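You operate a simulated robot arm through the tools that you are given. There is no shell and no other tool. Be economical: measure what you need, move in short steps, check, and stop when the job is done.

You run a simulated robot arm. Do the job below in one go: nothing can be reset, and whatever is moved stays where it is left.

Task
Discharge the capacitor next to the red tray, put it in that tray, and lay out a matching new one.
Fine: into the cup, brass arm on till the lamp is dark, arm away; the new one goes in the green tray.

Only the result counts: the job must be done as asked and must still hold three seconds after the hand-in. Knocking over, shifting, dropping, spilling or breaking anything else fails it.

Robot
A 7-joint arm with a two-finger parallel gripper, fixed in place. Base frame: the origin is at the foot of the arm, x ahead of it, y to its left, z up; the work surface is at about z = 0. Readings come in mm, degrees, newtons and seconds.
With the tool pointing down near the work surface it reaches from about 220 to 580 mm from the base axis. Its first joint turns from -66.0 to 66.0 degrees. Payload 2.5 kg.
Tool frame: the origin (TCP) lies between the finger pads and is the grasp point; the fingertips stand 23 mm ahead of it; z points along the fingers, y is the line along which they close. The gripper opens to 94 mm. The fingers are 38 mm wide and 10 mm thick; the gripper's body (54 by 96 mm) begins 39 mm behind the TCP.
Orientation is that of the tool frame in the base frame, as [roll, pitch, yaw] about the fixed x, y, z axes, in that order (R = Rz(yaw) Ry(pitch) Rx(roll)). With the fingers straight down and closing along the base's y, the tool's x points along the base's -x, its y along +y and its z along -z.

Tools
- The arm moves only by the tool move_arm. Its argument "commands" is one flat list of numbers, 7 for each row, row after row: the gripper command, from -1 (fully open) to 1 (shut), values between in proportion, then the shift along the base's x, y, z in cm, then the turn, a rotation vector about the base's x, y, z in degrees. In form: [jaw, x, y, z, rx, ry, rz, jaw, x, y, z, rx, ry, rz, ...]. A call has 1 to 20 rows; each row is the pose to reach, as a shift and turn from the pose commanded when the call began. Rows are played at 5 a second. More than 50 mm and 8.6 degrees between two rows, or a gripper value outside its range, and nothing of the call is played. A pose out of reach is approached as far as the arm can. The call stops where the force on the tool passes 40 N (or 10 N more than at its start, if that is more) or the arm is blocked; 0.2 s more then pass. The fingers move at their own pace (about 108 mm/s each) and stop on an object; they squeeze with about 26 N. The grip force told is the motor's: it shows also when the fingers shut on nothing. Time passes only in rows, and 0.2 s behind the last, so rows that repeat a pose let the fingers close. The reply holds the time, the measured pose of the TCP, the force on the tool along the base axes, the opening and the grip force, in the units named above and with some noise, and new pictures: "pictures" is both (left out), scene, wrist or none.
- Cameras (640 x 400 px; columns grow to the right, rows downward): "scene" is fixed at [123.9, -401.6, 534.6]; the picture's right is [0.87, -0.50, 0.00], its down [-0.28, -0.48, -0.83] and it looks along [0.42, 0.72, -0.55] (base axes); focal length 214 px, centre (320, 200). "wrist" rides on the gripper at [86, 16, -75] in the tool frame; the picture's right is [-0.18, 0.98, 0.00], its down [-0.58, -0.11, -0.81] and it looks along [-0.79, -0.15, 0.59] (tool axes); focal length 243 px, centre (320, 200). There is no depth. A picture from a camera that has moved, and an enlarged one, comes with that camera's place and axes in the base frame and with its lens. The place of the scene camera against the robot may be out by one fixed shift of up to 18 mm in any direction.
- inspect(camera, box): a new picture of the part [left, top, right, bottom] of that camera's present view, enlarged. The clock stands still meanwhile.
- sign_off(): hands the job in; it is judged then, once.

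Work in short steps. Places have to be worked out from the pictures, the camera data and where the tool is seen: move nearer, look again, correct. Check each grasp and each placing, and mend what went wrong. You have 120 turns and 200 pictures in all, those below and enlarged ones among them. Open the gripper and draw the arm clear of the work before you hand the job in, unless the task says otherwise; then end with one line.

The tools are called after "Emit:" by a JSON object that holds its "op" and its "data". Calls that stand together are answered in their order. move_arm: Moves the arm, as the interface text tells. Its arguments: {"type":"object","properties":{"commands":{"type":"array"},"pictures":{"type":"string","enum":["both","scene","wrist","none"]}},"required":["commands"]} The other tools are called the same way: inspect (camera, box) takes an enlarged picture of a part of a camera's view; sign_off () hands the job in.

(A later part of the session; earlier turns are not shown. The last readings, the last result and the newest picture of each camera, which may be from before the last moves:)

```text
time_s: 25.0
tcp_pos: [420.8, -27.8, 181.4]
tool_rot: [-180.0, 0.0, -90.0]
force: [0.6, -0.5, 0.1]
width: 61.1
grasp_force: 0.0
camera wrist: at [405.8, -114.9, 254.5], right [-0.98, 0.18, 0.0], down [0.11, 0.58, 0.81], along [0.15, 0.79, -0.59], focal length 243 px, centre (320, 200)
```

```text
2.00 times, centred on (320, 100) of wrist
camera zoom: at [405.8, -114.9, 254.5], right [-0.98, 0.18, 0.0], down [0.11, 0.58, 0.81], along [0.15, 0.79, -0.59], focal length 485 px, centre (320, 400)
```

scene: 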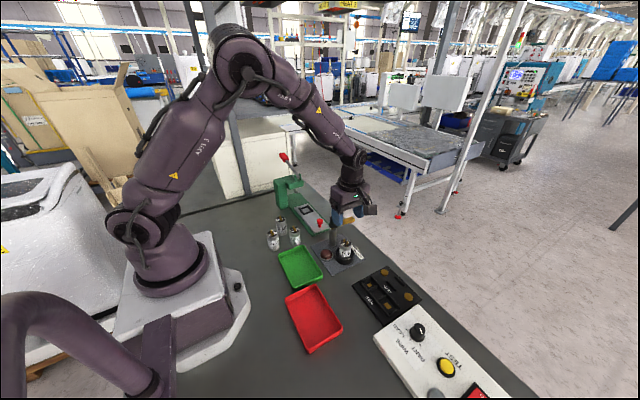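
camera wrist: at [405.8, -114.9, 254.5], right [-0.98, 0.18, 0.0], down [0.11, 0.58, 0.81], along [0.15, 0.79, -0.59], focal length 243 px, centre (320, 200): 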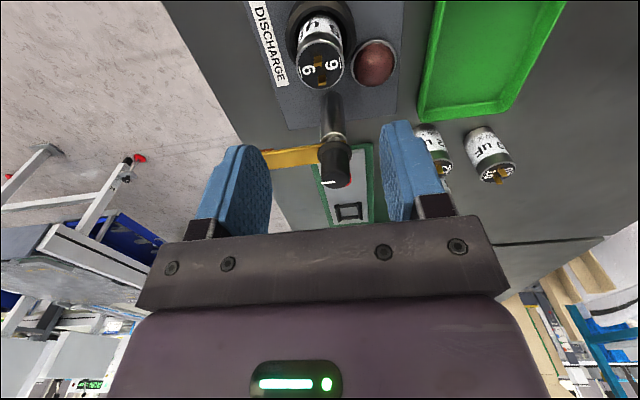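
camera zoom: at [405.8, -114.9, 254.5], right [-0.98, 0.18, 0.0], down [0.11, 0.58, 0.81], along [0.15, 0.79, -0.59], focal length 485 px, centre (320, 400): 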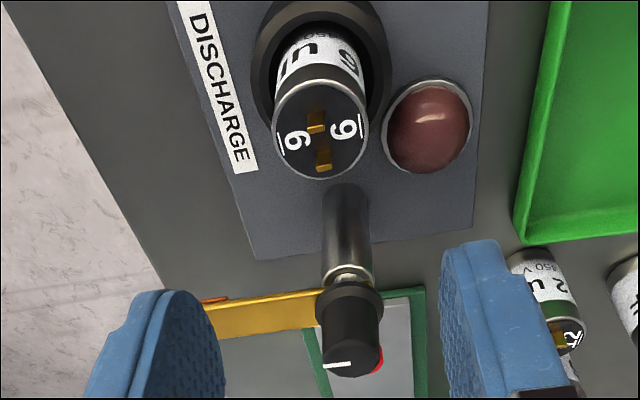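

Cap seated, terminals aligned along y toward the post. Knob is about (421,37), top z≈122. I move above it at height and look.

Emit:
{"op": "move_arm", "data": {"commands": [-0.3, 0, 2.2, 0, 0, 0, 0, -0.3, 0.1, 4.4, 0, 0, 0, 0, -0.3, 0.1, 6.5, 0, 0, 0, 0, -0.3, 0.1, 6.5, -1.5, 0, 0, 0, -0.3, 0.1, 6.5, -1.5, 0, 0, 0]}}

Emit:
{"op": "inspect", "data": {"camera": "scene", "box": [310, 190, 380, 260]}}

Emit:
{"op": "inspect", "data": {"camera": "wrist", "box": [220, 40, 420, 200]}}

```text
time_s: 26.2
tcp_pos: [422.7, 36.4, 165.9]
tool_rot: [180.0, -0.1, -90.0]
force: [-0.3, 0.1, 1.6]
width: 61.3
grasp_force: 0.1
camera wrist: at [406.9, -49.3, 239.4], right [-0.98, 0.18, 0.0], down [0.11, 0.58, 0.81], along [0.15, 0.79, -0.59], focal length 243 px, centre (320, 200)
```

scene: 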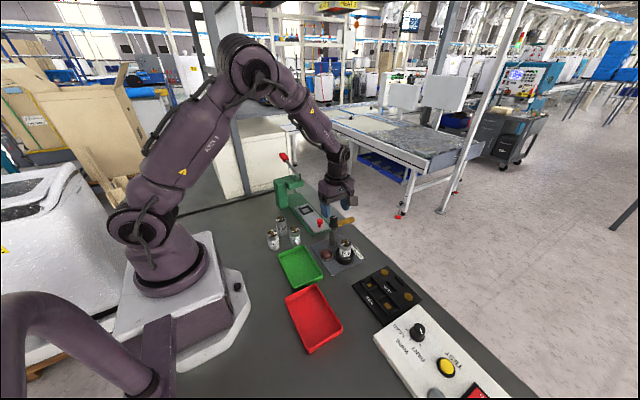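
wrist: 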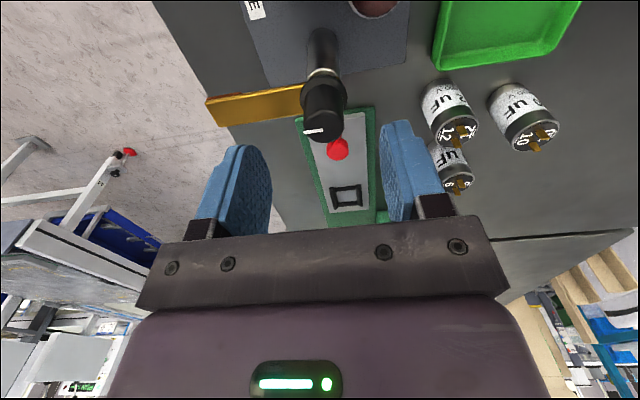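

```text
5.71 times, centred on (345, 225) of scene
camera zoom: at [123.9, -401.6, 534.6], right [0.87, -0.5, 0.0], down [-0.28, -0.48, -0.83], along [0.42, 0.72, -0.55], focal length 1226 px, centre (177, 57)
```

zoom: 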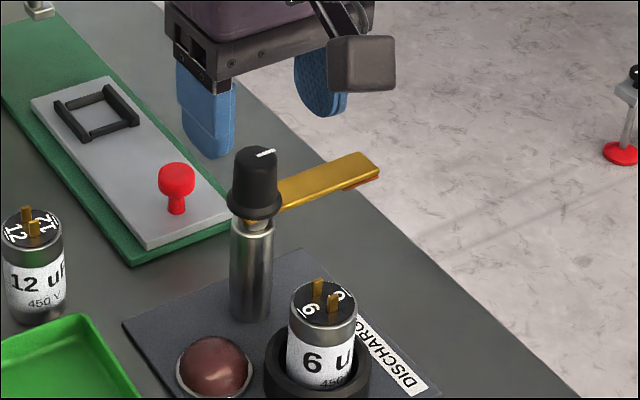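

```text
2.50 times, centred on (320, 120) of wrist
camera zoom: at [406.9, -49.3, 239.4], right [-0.98, 0.18, 0.0], down [0.11, 0.58, 0.81], along [0.15, 0.79, -0.59], focal length 606 px, centre (320, 400)
```

zoom: 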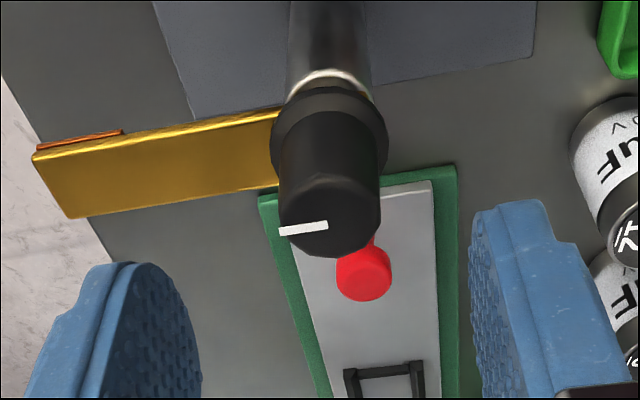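

Knob centre measured at (421,37), flange z≈91. I lower to TCP z≈120 and grip the knob.

Emit:
{"op": "move_arm", "data": {"commands": [-0.3, 0, 0, -1.5, 0, 0, 0, -0.3, 0, 0, -3, 0, 0, 0, -0.3, 0, 0, -4.6, 0, 0, 0, 0.3, 0, 0, -4.6, 0, 0, 0, 1, 0, 0, -4.6, 0, 0, 0, 1, 0, 0, -4.6, 0, 0, 0]}}

Emit:
{"op": "inspect", "data": {"camera": "scene", "box": [310, 190, 380, 260]}}

```text
time_s: 27.6
tcp_pos: [419.9, 35.8, 118.2]
tool_rot: [179.8, -0.1, -90.1]
force: [-10.4, -0.2, 3.1]
width: 25.8
grasp_force: 45.1
camera wrist: at [405.4, -49.7, 192.5], right [-0.98, 0.18, 0.0], down [0.11, 0.58, 0.81], along [0.15, 0.79, -0.59], focal length 243 px, centre (320, 200)
```

scene: 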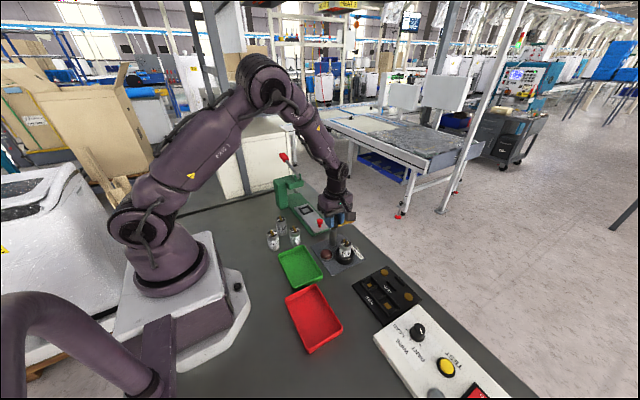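
wrist: 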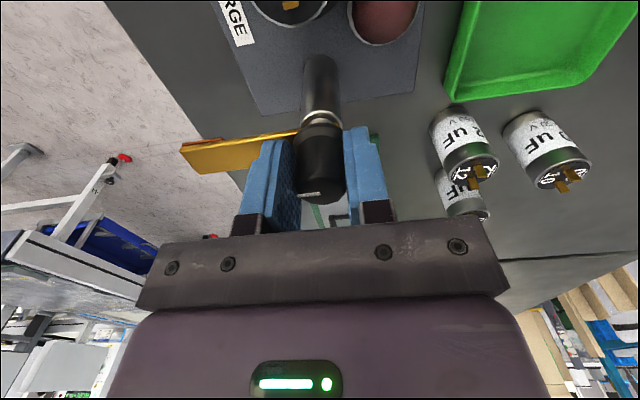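

```text
5.71 times, centred on (345, 225) of scene
camera zoom: at [123.9, -401.6, 534.6], right [0.87, -0.5, 0.0], down [-0.28, -0.48, -0.83], along [0.42, 0.72, -0.55], focal length 1226 px, centre (177, 57)
```

zoom: 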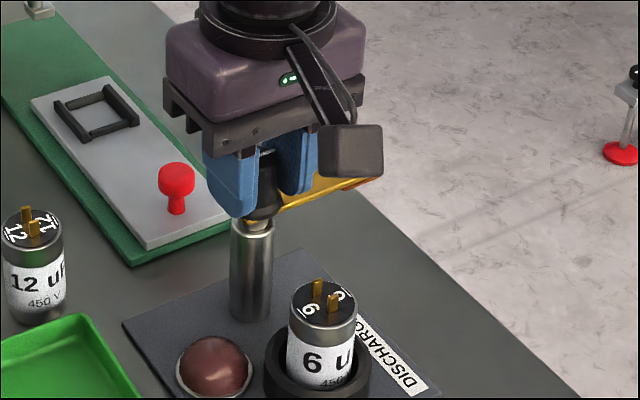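

Gripped the knob (26 mm) with 10 N sideways force, so I shift 1.5 mm toward -x, then turn -24° and see whether the arm follows.

Emit:
{"op": "move_arm", "data": {"commands": [1, -0.15, 0, 0, 0, 0, 0, 1, -0.15, 0, 0, 0, 0, -6, 1, -0.15, 0, 0, 0, 0, -12, 1, -0.15, 0, 0, 0, 0, -18, 1, -0.15, 0, 0, 0, 0, -24, 1, -0.15, 0, 0, 0, 0, -24]}}

Emit:
{"op": "inspect", "data": {"camera": "scene", "box": [310, 190, 380, 260]}}

```text
time_s: 29.0
tcp_pos: [417.5, 38.6, 119.0]
tool_rot: [179.8, -0.2, -114.2]
force: [-3.8, -9.8, -23.3]
width: 25.6
grasp_force: 44.4
camera wrist: at [369.8, -35.1, 192.9], right [-0.82, 0.57, 0.0], down [0.34, 0.49, 0.8], along [0.46, 0.66, -0.59], focal length 243 px, centre (320, 200)
```

scene: 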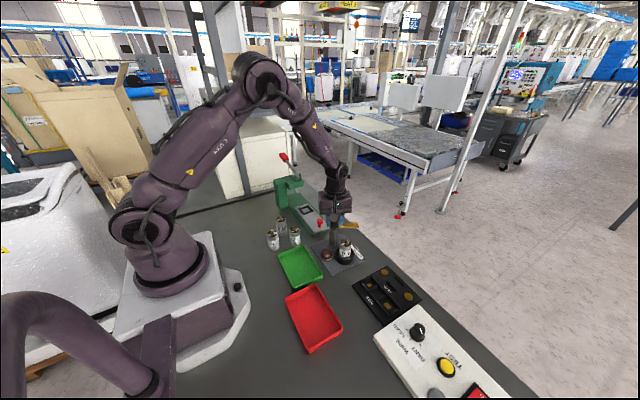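
wrist: 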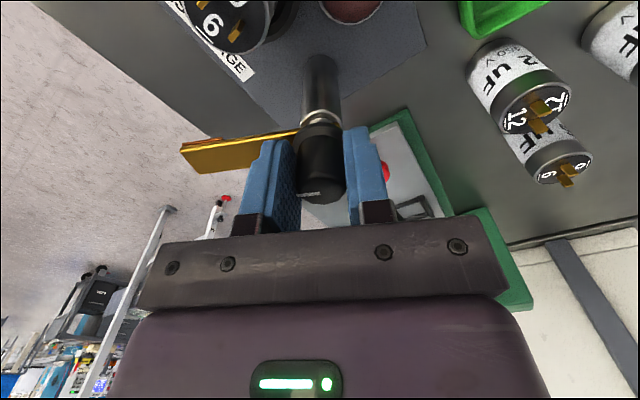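

```text
5.71 times, centred on (345, 225) of scene
camera zoom: at [124.0, -401.6, 534.5], right [0.87, -0.5, 0.0], down [-0.28, -0.48, -0.83], along [0.41, 0.72, -0.55], focal length 1226 px, centre (177, 57)
```

zoom: 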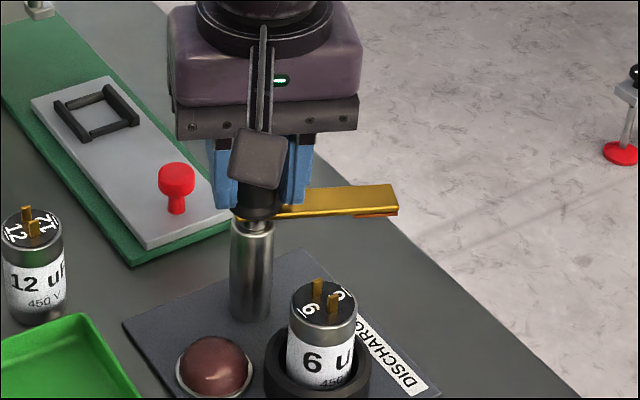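

The brass arm follows. I relieve the down-pull (1.5 mm lower, 1 mm toward -y) and continue turning another 36°.

Emit:
{"op": "move_arm", "data": {"commands": [1, 0, -0.1, -0.15, 0, 0, 0, 1, 0, -0.1, -0.15, 0, 0, -6, 1, 0, -0.1, -0.15, 0, 0, -12, 1, 0, -0.1, -0.15, 0, 0, -18, 1, 0, -0.1, -0.15, 0, 0, -24, 1, 0, -0.1, -0.15, 0, 0, -30, 1, 0, -0.1, -0.15, 0, 0, -36]}}

Emit:
{"op": "inspect", "data": {"camera": "scene", "box": [310, 190, 380, 260]}}

```text
time_s: 29.6
tcp_pos: [417.6, 36.4, 118.7]
tool_rot: [179.6, -0.2, -118.6]
force: [-4.5, 0.4, 3.1]
width: 25.7
grasp_force: 44.9
stopped in row 3: the force on the tool passed its limit (the readings are from after the stop); the commanded pose is now the measured one
camera wrist: at [364.1, -30.8, 192.9], right [-0.77, 0.63, 0.0], down [0.38, 0.46, 0.8], along [0.51, 0.62, -0.59], focal length 243 px, centre (320, 200)
```

scene: 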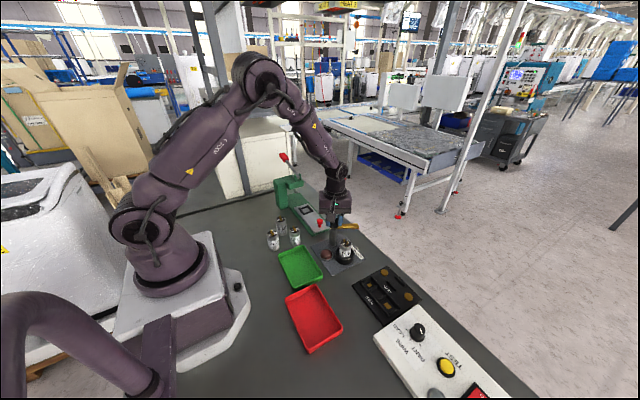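
wrist: 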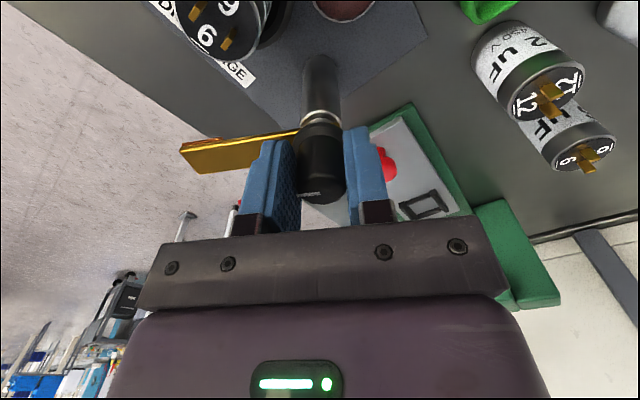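

```text
5.71 times, centred on (345, 225) of scene
camera zoom: at [123.9, -401.6, 534.6], right [0.87, -0.5, 0.0], down [-0.28, -0.48, -0.83], along [0.42, 0.72, -0.55], focal length 1226 px, centre (177, 57)
```

zoom: 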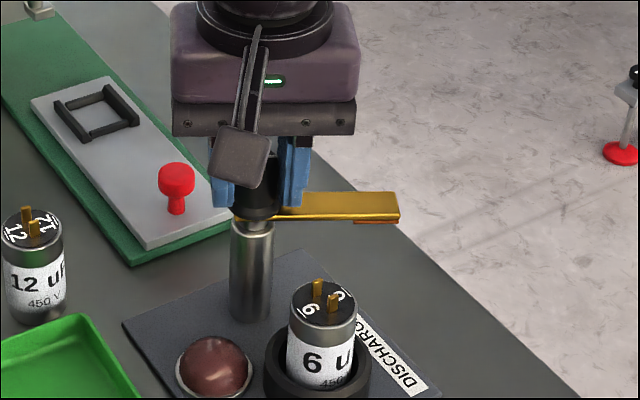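

A transient force trip; forces have relaxed now. I continue turning in smaller steps from this pose.

Emit:
{"op": "move_arm", "data": {"commands": [1, 0, 0, 0, 0, 0, -4, 1, 0, 0, 0, 0, 0, -8, 1, 0, 0, 0, 0, 0, -12, 1, 0, 0, 0, 0, 0, -16, 1, 0, 0, 0, 0, 0, -20], "pictures": "scene"}}

```text
time_s: 30.8
tcp_pos: [417.9, 37.7, 119.4]
tool_rot: [179.6, -0.4, -138.8]
force: [-17.0, 2.2, 14.8]
width: 25.7
grasp_force: 44.5
```

scene: 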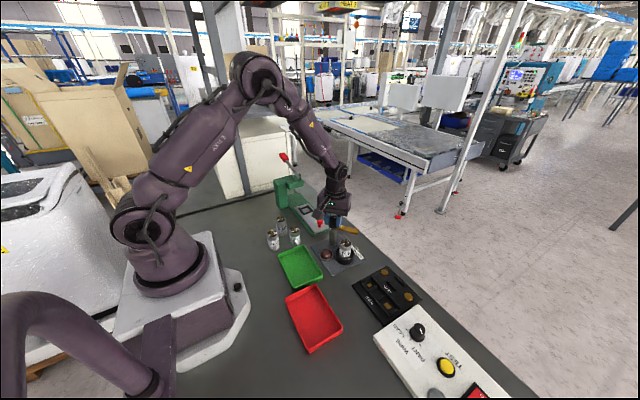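

Turning works (yaw -139°). I relieve the x force by 1 mm and continue 20° more.

Emit:
{"op": "move_arm", "data": {"commands": [1, -0.1, 0, 0.1, 0, 0, 0, 1, -0.1, 0, 0.1, 0, 0, -4, 1, -0.1, 0, 0.1, 0, 0, -8, 1, -0.1, 0, 0.1, 0, 0, -12, 1, -0.1, 0, 0.1, 0, 0, -16, 1, -0.1, 0, 0.1, 0, 0, -20], "pictures": "none"}}

Emit:
{"op": "inspect", "data": {"camera": "scene", "box": [310, 190, 380, 260]}}

```text
time_s: 32.2
tcp_pos: [416.1, 37.7, 117.6]
tool_rot: [179.5, -0.3, -158.6]
force: [5.1, 22.1, -28.9]
width: 26.1
grasp_force: 45.1
```

```text
5.71 times, centred on (345, 225) of scene
camera zoom: at [124.0, -401.5, 534.5], right [0.87, -0.5, 0.0], down [-0.28, -0.48, -0.83], along [0.41, 0.72, -0.55], focal length 1226 px, centre (177, 57)
```

zoom: 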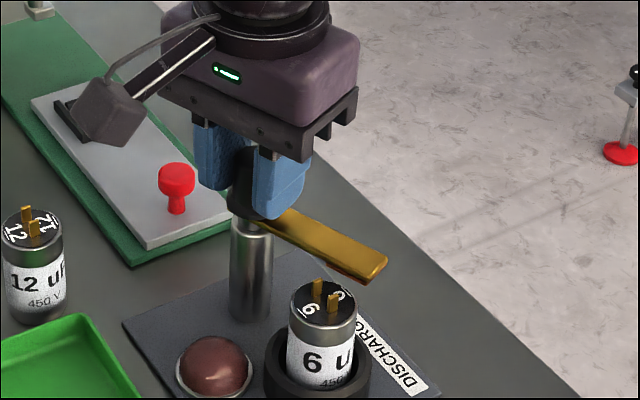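

Arm is now about 25° short of the cup. I relieve forces (+1.5 mm y, -2 mm z) and turn 12° more.

Emit:
{"op": "move_arm", "data": {"commands": [1, 0, 0.15, -0.2, 0, 0, 0, 1, 0, 0.15, -0.2, 0, 0, -4, 1, 0, 0.15, -0.2, 0, 0, -8, 1, 0, 0.15, -0.2, 0, 0, -12], "pictures": "none"}}

Emit:
{"op": "inspect", "data": {"camera": "scene", "box": [310, 190, 380, 260]}}

Emit:
{"op": "inspect", "data": {"camera": "wrist", "box": [120, 0, 440, 200]}}

```text
time_s: 33.2
tcp_pos: [416.3, 40.4, 118.0]
tool_rot: [179.6, -0.3, -170.6]
force: [-26.3, 16.3, 25.4]
width: 25.8
grasp_force: 44.6
```

```text
5.71 times, centred on (345, 225) of scene
camera zoom: at [123.8, -401.6, 534.6], right [0.87, -0.5, 0.0], down [-0.28, -0.48, -0.83], along [0.42, 0.72, -0.55], focal length 1226 px, centre (177, 57)
```

zoom: 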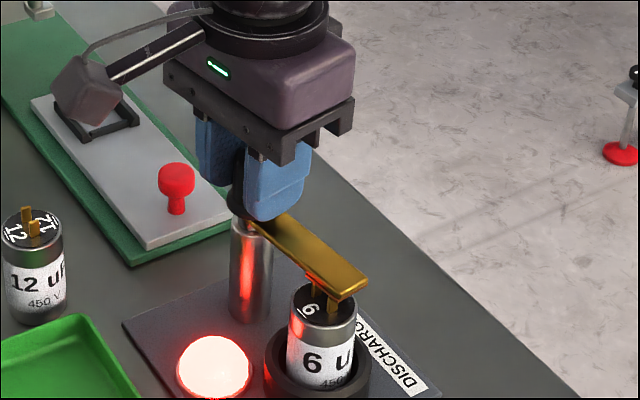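

```text
2.00 times, centred on (280, 100) of wrist
camera zoom: at [330.9, 41.6, 193.0], right [0.02, 1.0, 0.01], down [0.6, -0.02, 0.8], along [0.8, -0.01, -0.6], focal length 485 px, centre (400, 400)
```

zoom: 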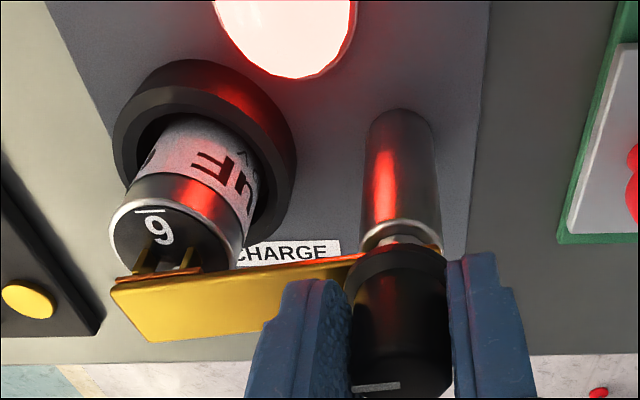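

The arm touches the terminals and the lamp is lit: it is discharging. I hold still and watch the lamp.

Emit:
{"op": "move_arm", "data": {"commands": [1, 0, 0, 0, 0, 0, 0, 1, 0, 0, 0, 0, 0, 0, 1, 0, 0, 0, 0, 0, 0, 1, 0, 0, 0, 0, 0, 0, 1, 0, 0, 0, 0, 0, 0, 1, 0, 0, 0, 0, 0, 0, 1, 0, 0, 0, 0, 0, 0, 1, 0, 0, 0, 0, 0, 0, 1, 0, 0, 0, 0, 0, 0, 1, 0, 0, 0, 0, 0, 0, 1, 0, 0, 0, 0, 0, 0, 1, 0, 0, 0, 0, 0, 0], "pictures": "none"}}

Emit:
{"op": "inspect", "data": {"camera": "scene", "box": [310, 190, 380, 260]}}

```text
time_s: 35.8
tcp_pos: [416.7, 39.6, 117.7]
tool_rot: [179.6, -0.3, -170.6]
force: [-17.8, 18.1, 30.1]
width: 26.0
grasp_force: 45.3
```

```text
5.71 times, centred on (345, 225) of scene
camera zoom: at [123.7, -401.6, 534.6], right [0.87, -0.5, 0.0], down [-0.28, -0.48, -0.83], along [0.42, 0.72, -0.55], focal length 1226 px, centre (177, 57)
```

zoom: 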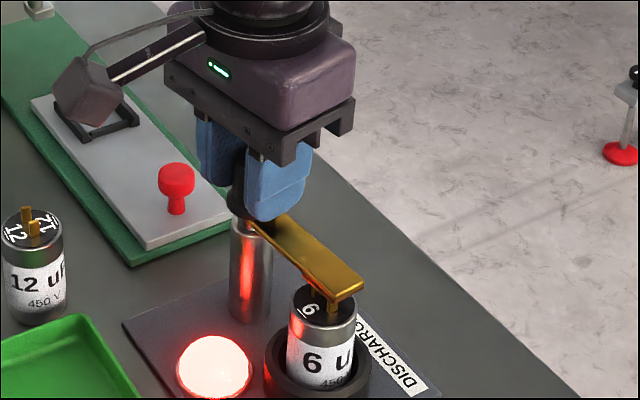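

Lamp still bright; keep waiting 4 s.

Emit:
{"op": "move_arm", "data": {"commands": [1, 0, 0, 0, 0, 0, 0, 1, 0, 0, 0, 0, 0, 0, 1, 0, 0, 0, 0, 0, 0, 1, 0, 0, 0, 0, 0, 0, 1, 0, 0, 0, 0, 0, 0, 1, 0, 0, 0, 0, 0, 0, 1, 0, 0, 0, 0, 0, 0, 1, 0, 0, 0, 0, 0, 0, 1, 0, 0, 0, 0, 0, 0, 1, 0, 0, 0, 0, 0, 0, 1, 0, 0, 0, 0, 0, 0, 1, 0, 0, 0, 0, 0, 0, 1, 0, 0, 0, 0, 0, 0, 1, 0, 0, 0, 0, 0, 0, 1, 0, 0, 0, 0, 0, 0, 1, 0, 0, 0, 0, 0, 0, 1, 0, 0, 0, 0, 0, 0, 1, 0, 0, 0, 0, 0, 0, 1, 0, 0, 0, 0, 0, 0, 1, 0, 0, 0, 0, 0, 0], "pictures": "none"}}

Emit:
{"op": "inspect", "data": {"camera": "scene", "box": [310, 190, 380, 260]}}

Emit:
{"op": "inspect", "data": {"camera": "wrist", "box": [120, 0, 440, 200]}}

```text
time_s: 40.0
tcp_pos: [417.8, 39.3, 118.0]
tool_rot: [179.6, -0.2, -170.6]
force: [-15.0, 18.9, 26.8]
width: 25.7
grasp_force: 45.5
```

```text
5.71 times, centred on (345, 225) of scene
camera zoom: at [123.8, -401.6, 534.6], right [0.87, -0.5, 0.0], down [-0.28, -0.48, -0.83], along [0.42, 0.72, -0.55], focal length 1226 px, centre (177, 57)
```

zoom: 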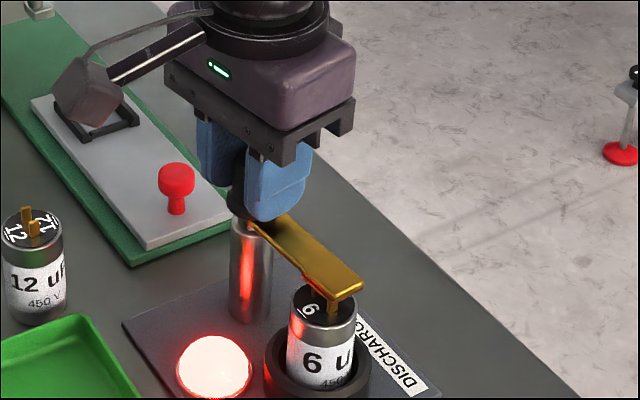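

```text
2.00 times, centred on (280, 100) of wrist
camera zoom: at [331.2, 41.5, 192.0], right [0.02, 1.0, 0.01], down [0.59, -0.02, 0.8], along [0.8, -0.01, -0.59], focal length 485 px, centre (400, 400)
```

zoom: 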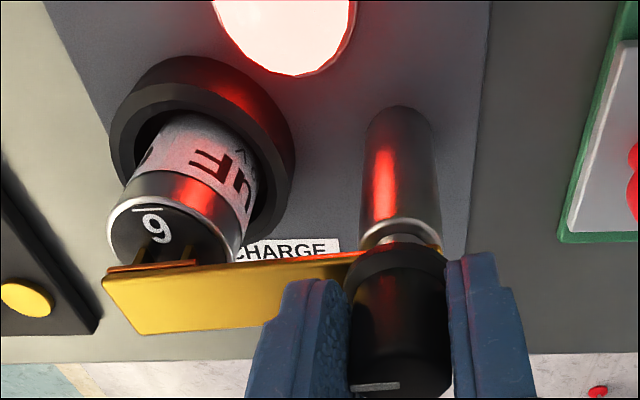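

Still bright; contact looks near the strip's edge. I turn 5° further for a full contact (relieving side force) and wait 3 s.

Emit:
{"op": "move_arm", "data": {"commands": [1, -0.1, 0.1, 0.1, 0, 0, 0, 1, -0.1, 0.1, 0.1, 0, 0, -2.5, 1, -0.1, 0.1, 0.1, 0, 0, -5, 1, -0.1, 0.1, 0.1, 0, 0, -5, 1, -0.1, 0.1, 0.1, 0, 0, -5, 1, -0.1, 0.1, 0.1, 0, 0, -5, 1, -0.1, 0.1, 0.1, 0, 0, -5, 1, -0.1, 0.1, 0.1, 0, 0, -5, 1, -0.1, 0.1, 0.1, 0, 0, -5, 1, -0.1, 0.1, 0.1, 0, 0, -5, 1, -0.1, 0.1, 0.1, 0, 0, -5, 1, -0.1, 0.1, 0.1, 0, 0, -5, 1, -0.1, 0.1, 0.1, 0, 0, -5, 1, -0.1, 0.1, 0.1, 0, 0, -5, 1, -0.1, 0.1, 0.1, 0, 0, -5], "pictures": "none"}}

Emit:
{"op": "inspect", "data": {"camera": "scene", "box": [310, 190, 380, 260]}}

Emit:
{"op": "inspect", "data": {"camera": "wrist", "box": [120, 0, 440, 200]}}

```text
time_s: 43.2
tcp_pos: [416.8, 40.5, 118.8]
tool_rot: [179.7, 0.0, -175.7]
force: [23.8, 17.1, -24.1]
width: 25.4
grasp_force: 45.3
```

```text
5.71 times, centred on (345, 225) of scene
camera zoom: at [124.0, -401.6, 534.6], right [0.87, -0.5, 0.0], down [-0.28, -0.48, -0.83], along [0.41, 0.72, -0.55], focal length 1226 px, centre (177, 57)
```

zoom: 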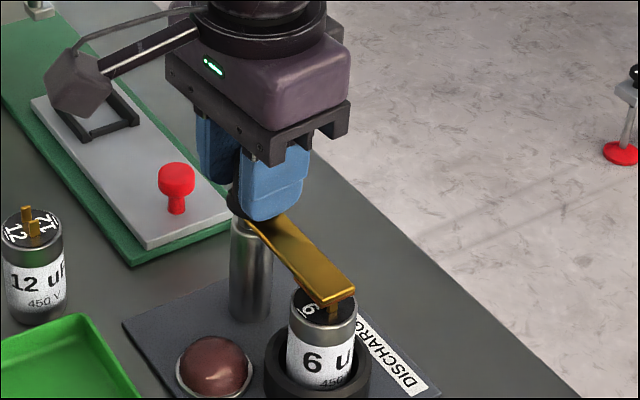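

```text
2.00 times, centred on (280, 100) of wrist
camera zoom: at [330.3, 49.6, 192.3], right [0.11, 0.99, 0.01], down [0.59, -0.07, 0.81], along [0.8, -0.09, -0.59], focal length 485 px, centre (400, 400)
```

zoom: 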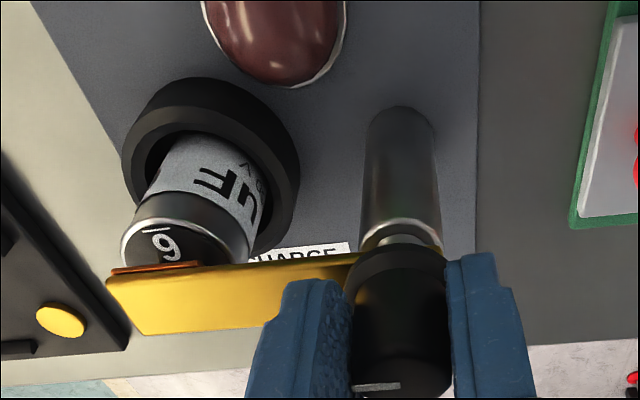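

The lamp is dark. To be sure it's discharged rather than out of contact, I turn back 5° to where it was lit and check.

Emit:
{"op": "move_arm", "data": {"commands": [1, 0.1, 0, -0.1, 0, 0, 0, 1, 0.1, 0, -0.1, 0, 0, 2.5, 1, 0.1, 0, -0.1, 0, 0, 5, 1, 0.1, 0, -0.1, 0, 0, 5, 1, 0.1, 0, -0.1, 0, 0, 5], "pictures": "none"}}

Emit:
{"op": "inspect", "data": {"camera": "scene", "box": [310, 190, 380, 260]}}

Emit:
{"op": "inspect", "data": {"camera": "wrist", "box": [120, 0, 440, 200]}}

```text
time_s: 44.4
tcp_pos: [417.2, 39.5, 117.4]
tool_rot: [179.7, -0.2, -170.6]
force: [-15.9, 14.5, 32.7]
width: 25.6
grasp_force: 45.2
```

```text
5.71 times, centred on (345, 225) of scene
camera zoom: at [123.7, -401.6, 534.6], right [0.87, -0.5, 0.0], down [-0.28, -0.48, -0.83], along [0.42, 0.72, -0.55], focal length 1226 px, centre (177, 57)
```

zoom: 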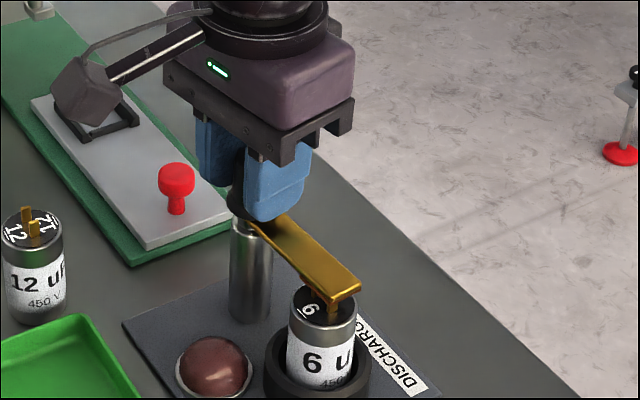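

```text
2.00 times, centred on (280, 100) of wrist
camera zoom: at [330.7, 41.7, 192.4], right [0.02, 1.0, 0.0], down [0.6, -0.02, 0.8], along [0.8, -0.01, -0.6], focal length 485 px, centre (400, 400)
```

zoom: 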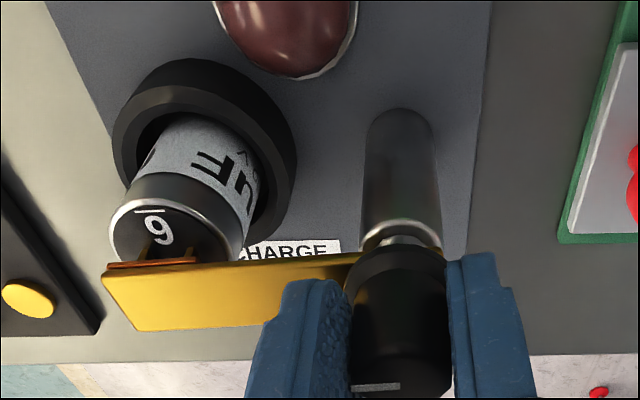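

Same spot, lamp stays dark: discharged. Now I swing the arm back, relieving forces first.

Emit:
{"op": "move_arm", "data": {"commands": [1, -0.05, 0.05, 0.1, 0, 0, 0, 1, -0.05, 0, 0.1, 0, 0, 4, 1, -0.05, 0, 0.1, 0, 0, 8, 1, -0.05, -0.05, 0.1, 0, 0, 12, 1, -0.05, -0.1, 0.1, 0, 0, 16, 1, 0, -0.1, 0.1, 0, 0, 20, 1, 0, -0.1, 0.1, 0, 0, 24, 1, 0, -0.1, 0.1, 0, 0, 28], "pictures": "none"}}

```text
time_s: 46.2
tcp_pos: [416.8, 38.0, 118.4]
tool_rot: [179.7, -0.2, -142.7]
force: [3.3, 17.0, -15.0]
width: 25.7
grasp_force: 45.1
```

Going well; I continue 28° more.

Emit:
{"op": "move_arm", "data": {"commands": [1, 0, 0.05, -0.05, 0, 0, 4, 1, 0, 0.05, -0.05, 0, 0, 8, 1, 0, 0.05, -0.05, 0, 0, 12, 1, 0, 0.05, -0.05, 0, 0, 16, 1, 0, 0.05, -0.05, 0, 0, 20, 1, 0, 0.05, -0.05, 0, 0, 24, 1, 0, 0.05, -0.05, 0, 0, 28], "pictures": "none"}}

Emit:
{"op": "inspect", "data": {"camera": "scene", "box": [310, 190, 380, 260]}}

```text
time_s: 47.8
tcp_pos: [417.2, 35.9, 117.8]
tool_rot: [180.0, -0.2, -115.0]
force: [24.1, -18.2, -21.2]
width: 24.8
grasp_force: 44.7
```

```text
5.71 times, centred on (345, 225) of scene
camera zoom: at [123.9, -401.6, 534.5], right [0.87, -0.5, 0.0], down [-0.28, -0.48, -0.83], along [0.41, 0.72, -0.55], focal length 1226 px, centre (177, 57)
```

zoom: 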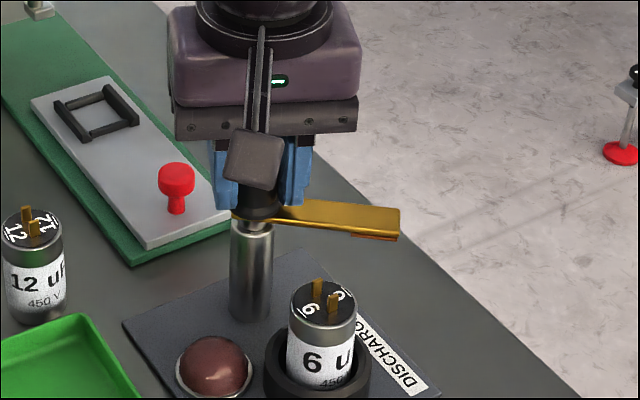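

Arm nearly away; another 28° brings it back to its start.

Emit:
{"op": "move_arm", "data": {"commands": [1, 0.1, -0.05, -0.1, 0, 0, 0, 1, 0.1, -0.05, -0.1, 0, 0, 4, 1, 0.1, -0.05, -0.1, 0, 0, 8, 1, 0.1, -0.05, -0.1, 0, 0, 12, 1, 0.15, -0.05, -0.1, 0, 0, 16, 1, 0.15, -0.05, -0.1, 0, 0, 20, 1, 0.15, -0.05, -0.1, 0, 0, 24, 1, 0.15, -0.05, -0.1, 0, 0, 28], "pictures": "none"}}

Emit:
{"op": "inspect", "data": {"camera": "scene", "box": [310, 190, 380, 260]}}

```text
time_s: 49.6
tcp_pos: [419.8, 35.4, 118.0]
tool_rot: [179.8, -0.4, -86.9]
force: [6.3, -26.5, 26.6]
width: 25.0
grasp_force: 45.5
```

```text
5.71 times, centred on (345, 225) of scene
camera zoom: at [123.7, -401.6, 534.6], right [0.87, -0.5, 0.0], down [-0.28, -0.48, -0.83], along [0.42, 0.72, -0.55], focal length 1226 px, centre (177, 57)
```

zoom: 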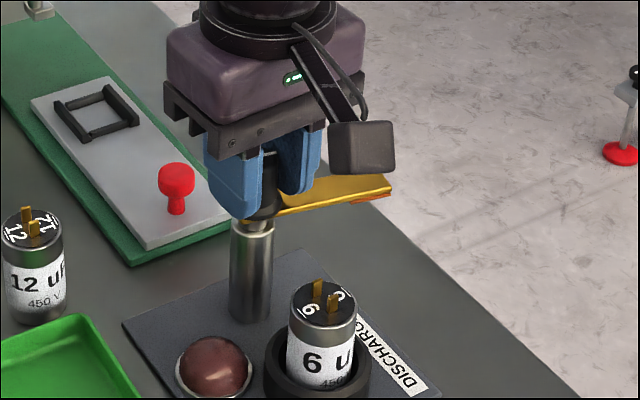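

The brass arm is back away. I release the knob and rise, then move over the cap in the cup.

Emit:
{"op": "move_arm", "data": {"commands": [0.3, 0, 0, 0.1, 0, 0, 0, -0.3, 0, 0, 0.1, 0, 0, 0, -0.3, 0, 0, 0.3, 0, 0, 0, -0.3, 0, 0, 2.5, 0, 0, 0, -0.3, 0, 0, 5.5, 0, 0, -3, -0.3, 0, -2.2, 5.5, 0, 0, -3, -0.3, 0, -4.4, 5.5, 0, 0, -3, -0.3, 0, -6.6, 5.5, 0, 0, -3, -0.3, 0, -6.6, 3.5, 0, 0, -3, -0.3, 0, -6.6, 2, 0, 0, -3, -0.3, 0, -6.6, 2, 0, 0, -3]}}

Emit:
{"op": "inspect", "data": {"camera": "scene", "box": [310, 190, 380, 260]}}

Emit:
{"op": "inspect", "data": {"camera": "wrist", "box": [240, 40, 400, 140]}}

```text
time_s: 52.0
tcp_pos: [420.1, -29.6, 137.4]
tool_rot: [179.6, -0.2, -89.6]
force: [0.6, -0.4, -0.3]
width: 61.1
grasp_force: 0.1
camera wrist: at [405.8, -115.3, 211.4], right [-0.98, 0.18, 0.0], down [0.11, 0.58, 0.8], along [0.14, 0.79, -0.6], focal length 243 px, centre (320, 200)
```

scene: 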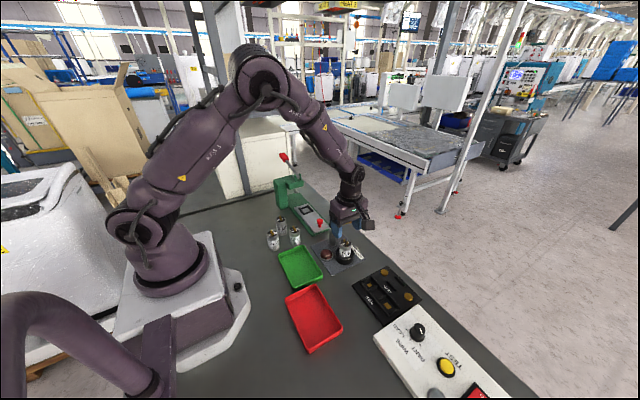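
wrist: 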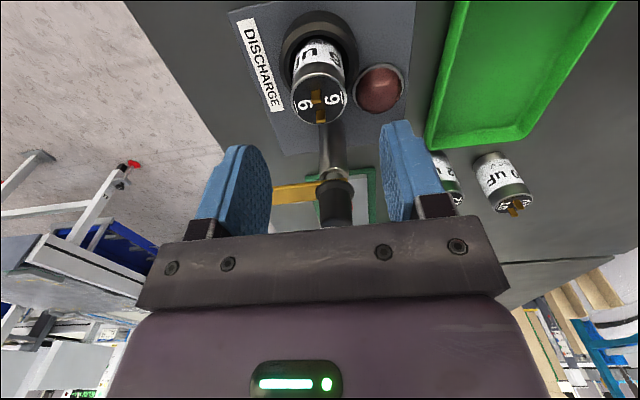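

```text
5.71 times, centred on (345, 225) of scene
camera zoom: at [123.9, -401.6, 534.6], right [0.87, -0.5, 0.0], down [-0.28, -0.48, -0.83], along [0.42, 0.72, -0.55], focal length 1226 px, centre (177, 57)
```

zoom: 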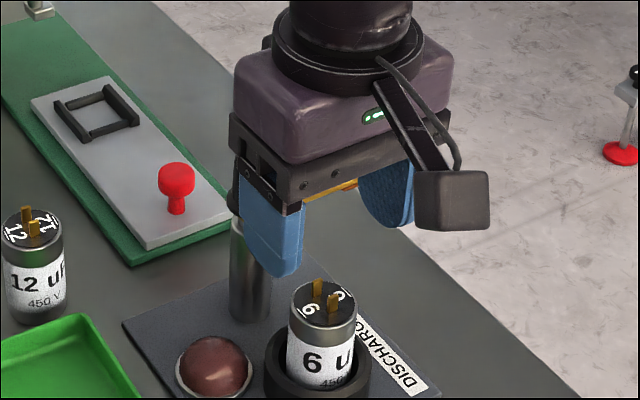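

```text
4.00 times, centred on (320, 90) of wrist
camera zoom: at [405.8, -115.3, 211.4], right [-0.98, 0.18, 0.0], down [0.11, 0.58, 0.8], along [0.14, 0.79, -0.6], focal length 970 px, centre (320, 640)
```

zoom: 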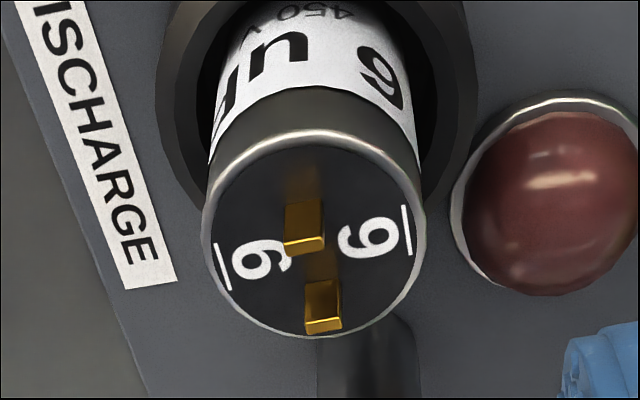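

Lamp off, cap upright; its top is at (421.5,-31.5), z≈69. I descend to z≈52 around it and check.

Emit:
{"op": "move_arm", "data": {"commands": [-0.3, 0.1, -0.2, -1, 0, 0, 0, -0.3, 0.1, -0.2, -3, 0, 0, 0, -0.3, 0.1, -0.2, -5, 0, 0, 0, -0.3, 0.1, -0.2, -7, 0, 0, 0, -0.3, 0.1, -0.2, -8.5, 0, 0, 0, -0.3, 0.1, -0.2, -8.5, 0, 0, 0], "pictures": "wrist"}}

Emit:
{"op": "inspect", "data": {"camera": "scene", "box": [310, 200, 380, 270]}}

```text
time_s: 53.4
tcp_pos: [419.7, -31.2, 52.3]
tool_rot: [179.7, -0.2, -89.7]
force: [0.1, 0.3, 0.1]
width: 60.9
grasp_force: 0.0
camera wrist: at [405.7, -116.9, 126.4], right [-0.98, 0.18, 0.0], down [0.11, 0.58, 0.8], along [0.14, 0.79, -0.59], focal length 243 px, centre (320, 200)
```

wrist: 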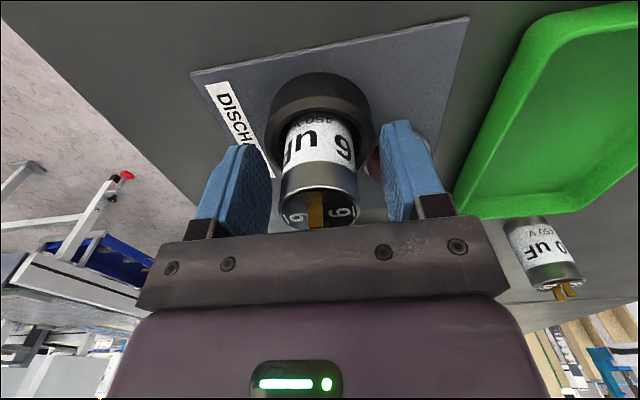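

```text
5.71 times, centred on (345, 235) of scene
camera zoom: at [123.9, -401.6, 534.6], right [0.87, -0.5, 0.0], down [-0.28, -0.48, -0.83], along [0.42, 0.72, -0.55], focal length 1226 px, centre (177, 0)
```

zoom: 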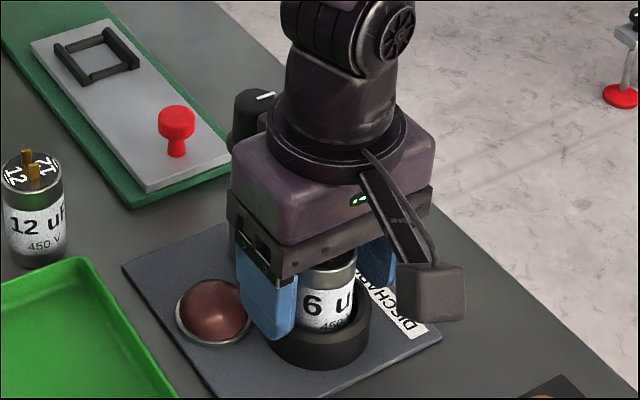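

Centred as in the good grasp. I close and lift slowly out of the cup.

Emit:
{"op": "move_arm", "data": {"commands": [0.3, 0, 0, 0, 0, 0, 0, 1, 0, 0, 0, 0, 0, 0, 1, 0, 0, 0, 0, 0, 0, 1, 0, 0, 0, 0, 0, 0, 1, 0, 0, 0.4, 0, 0, 0, 1, 0, 0, 0.9, 0, 0, 0, 1, 0, 0, 1.6, 0, 0, 0, 1, 0, 0, 2.4, 0, 0, 0, 1, 0, 0, 3.3, 0, 0, 0, 1, 0, 0, 4.2, 0, 0, 0, 1, 0, 0, 5.1, 0, 0, 0, 1, 0, 0, 6, 0, 0, 0, 1, 0, 0, 6, 0, 0, 0]}}

Emit:
{"op": "inspect", "data": {"camera": "scene", "box": [310, 200, 380, 270]}}

Emit:
{"op": "inspect", "data": {"camera": "scene", "box": [270, 240, 360, 360]}}

```text
time_s: 56.2
tcp_pos: [420.4, -30.0, 112.7]
tool_rot: [179.8, -0.2, -89.6]
force: [-0.3, 0.5, -1.5]
width: 35.1
grasp_force: 25.8
camera wrist: at [406.2, -115.3, 186.3], right [-0.98, 0.18, 0.0], down [0.11, 0.58, 0.8], along [0.14, 0.79, -0.59], focal length 243 px, centre (320, 200)
```

scene: 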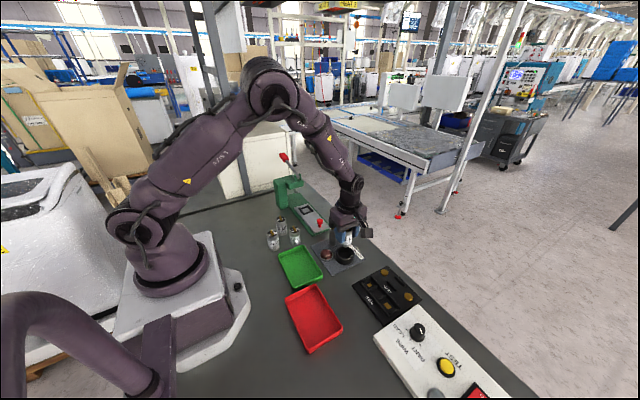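
wrist: 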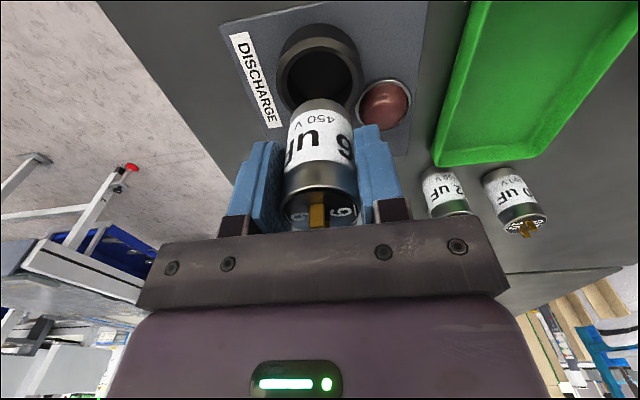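

```text
5.71 times, centred on (345, 235) of scene
camera zoom: at [123.9, -401.6, 534.6], right [0.87, -0.5, 0.0], down [-0.28, -0.48, -0.83], along [0.42, 0.72, -0.55], focal length 1226 px, centre (177, 0)
```

zoom: 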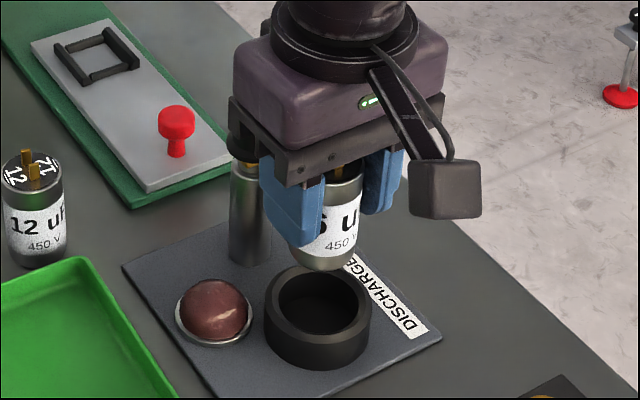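

```text
3.33 times, centred on (315, 300) of scene
camera zoom: at [123.9, -401.6, 534.6], right [0.87, -0.5, 0.0], down [-0.28, -0.48, -0.83], along [0.42, 0.72, -0.55], focal length 715 px, centre (337, -133)
```

zoom: 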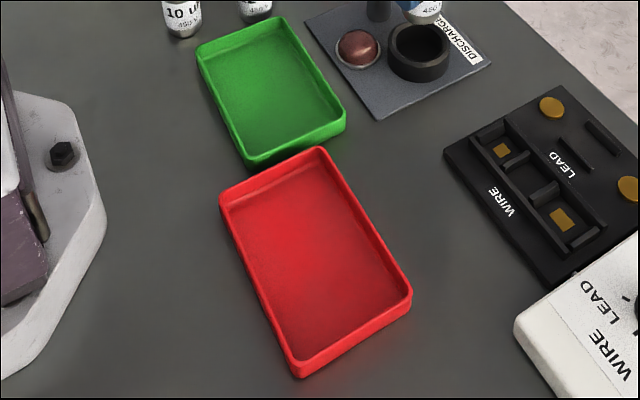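

Held well, cup empty. Red tray centre is at about (241,-152). I carry the cap there slowly at height.

Emit:
{"op": "move_arm", "data": {"commands": [1, -0.4, -0.3, 0, 0, 0, 0, 1, -1.2, -0.8, 0, 0, 0, 0, 1, -2.3, -1.6, 0, 0, 0, 0, 1, -3.5, -2.4, 0, 0, 0, 0, 1, -4.7, -3.2, 0, 0, 0, 0, 1, -5.9, -4, 0, 0, 0, 0, 1, -7.1, -4.8, 0, 0, 0, 0, 1, -8.3, -5.6, 0, 0, 0, 0, 1, -9.5, -6.4, 0, 0, 0, 0, 1, -10.7, -7.2, 0, 0, 0, 0, 1, -11.9, -8, 0, 0, 0, 0, 1, -13.1, -8.8, 0, 0, 0, 0, 1, -14.3, -9.6, 0, 0, 0, 0, 1, -15.5, -10.4, 0, 0, 0, 0, 1, -16.5, -11.2, 0, 0, 0, 0, 1, -17.3, -11.7, 0, 0, 0, 0, 1, -17.7, -12, 0, 0, 0, 0, 1, -17.7, -12, 0, 0, 0, 0]}}

Emit:
{"op": "inspect", "data": {"camera": "scene", "box": [270, 240, 360, 360]}}

```text
time_s: 60.0
tcp_pos: [241.5, -150.9, 113.7]
tool_rot: [179.7, -0.2, -89.7]
force: [0.7, 0.4, -0.3]
width: 35.4
grasp_force: 25.8
camera wrist: at [228.6, -236.1, 187.1], right [-0.98, 0.18, 0.0], down [0.11, 0.58, 0.8], along [0.14, 0.79, -0.59], focal length 243 px, centre (320, 200)
```

scene: 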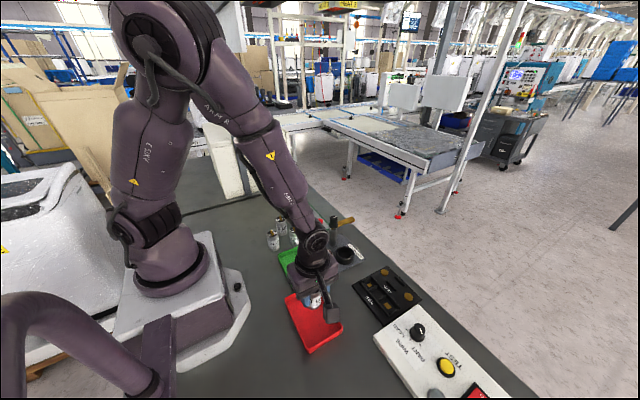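
wrist: 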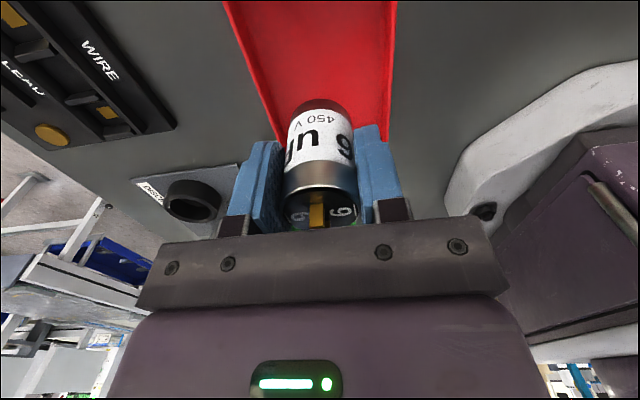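

```text
3.33 times, centred on (315, 300) of scene
camera zoom: at [123.9, -401.6, 534.6], right [0.87, -0.5, 0.0], down [-0.28, -0.48, -0.83], along [0.42, 0.72, -0.55], focal length 715 px, centre (337, -133)
```

zoom: 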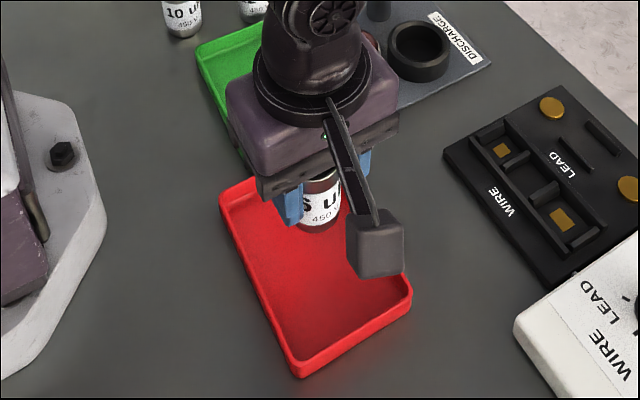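

Cap is centred over the red tray. I lower gently until contact.

Emit:
{"op": "move_arm", "data": {"commands": [1, 0, 0, -0.5, 0, 0, 0, 1, 0, 0, -1.5, 0, 0, 0, 1, 0, 0, -2.5, 0, 0, 0, 1, 0, 0, -3.5, 0, 0, 0, 1, 0, 0, -4.5, 0, 0, 0, 1, 0, 0, -5.3, 0, 0, 0, 1, 0, 0, -5.8, 0, 0, 0, 1, 0, 0, -6.1, 0, 0, 0, 1, 0, 0, -6.3, 0, 0, 0], "pictures": "wrist"}}

Emit:
{"op": "inspect", "data": {"camera": "scene", "box": [280, 260, 350, 330]}}

```text
time_s: 62.0
tcp_pos: [242.5, -150.5, 49.3]
tool_rot: [179.8, -0.2, -89.8]
force: [-3.6, 1.8, 20.8]
width: 35.1
grasp_force: 26.3
camera wrist: at [228.5, -235.8, 124.1], right [-0.98, 0.18, 0.0], down [0.11, 0.59, 0.8], along [0.14, 0.79, -0.6], focal length 243 px, centre (320, 200)
```

wrist: 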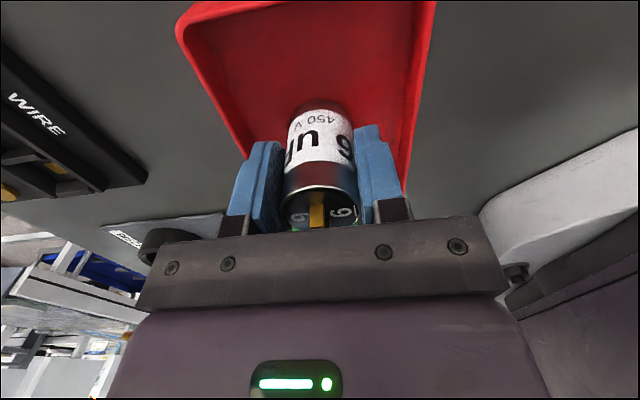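

```text
5.71 times, centred on (315, 295) of scene
camera zoom: at [123.8, -401.6, 534.6], right [0.87, -0.5, 0.0], down [-0.28, -0.48, -0.83], along [0.42, 0.72, -0.55], focal length 1226 px, centre (349, -343)
```

zoom: 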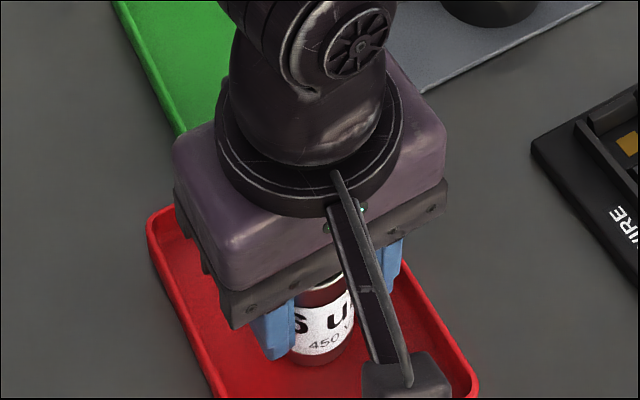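

Contact with the tray floor. I relieve 2 mm, open modestly and rise straight up.

Emit:
{"op": "move_arm", "data": {"commands": [1, 0, 0, 0.15, 0, 0, 0, 0.1, 0, 0, 0.15, 0, 0, 0, -0.1, 0, 0, 0.15, 0, 0, 0, -0.1, 0, 0, 1, 0, 0, 0, -0.1, 0, 0, 3, 0, 0, 0, -0.1, 0, 0, 6, 0, 0, 0, -0.1, 0, 0, 9, 0, 0, 0, -0.1, 0, 0, 12, 0, 0, 0]}}

Emit:
{"op": "inspect", "data": {"camera": "scene", "box": [280, 260, 350, 330]}}

```text
time_s: 63.8
tcp_pos: [241.3, -151.4, 170.8]
tool_rot: [179.7, -0.2, -89.6]
force: [0.1, 1.6, -0.4]
width: 51.6
grasp_force: 0.0
camera wrist: at [227.5, -236.2, 245.5], right [-0.98, 0.18, 0.01], down [0.11, 0.58, 0.8], along [0.14, 0.79, -0.59], focal length 243 px, centre (320, 200)
```

scene: 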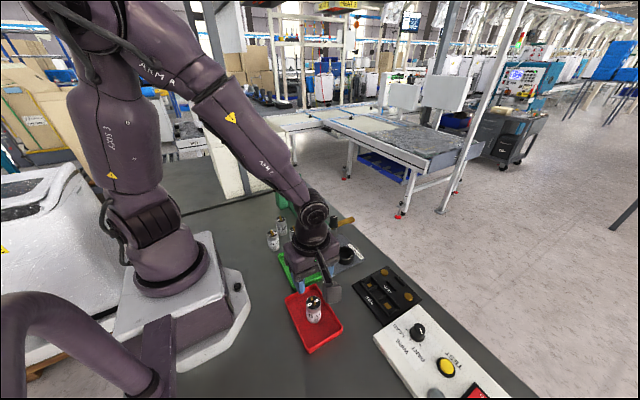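
wrist: 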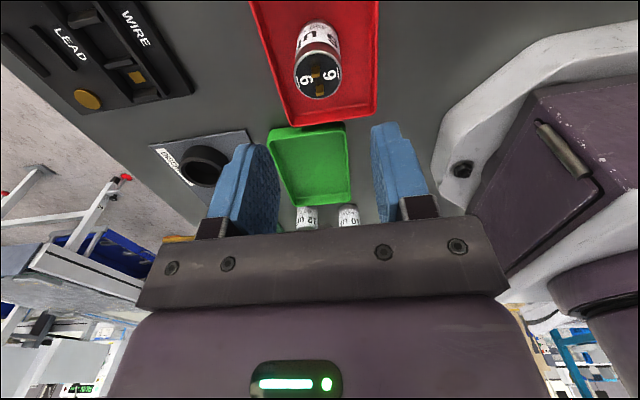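

```text
5.71 times, centred on (315, 295) of scene
camera zoom: at [123.9, -401.6, 534.6], right [0.87, -0.5, 0.0], down [-0.28, -0.48, -0.83], along [0.42, 0.72, -0.55], focal length 1226 px, centre (349, -343)
```

zoom: 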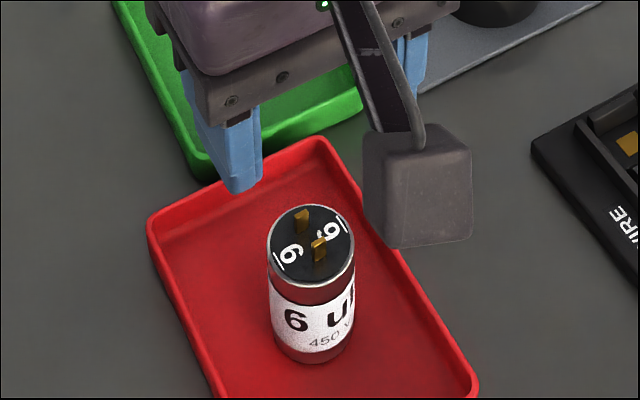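

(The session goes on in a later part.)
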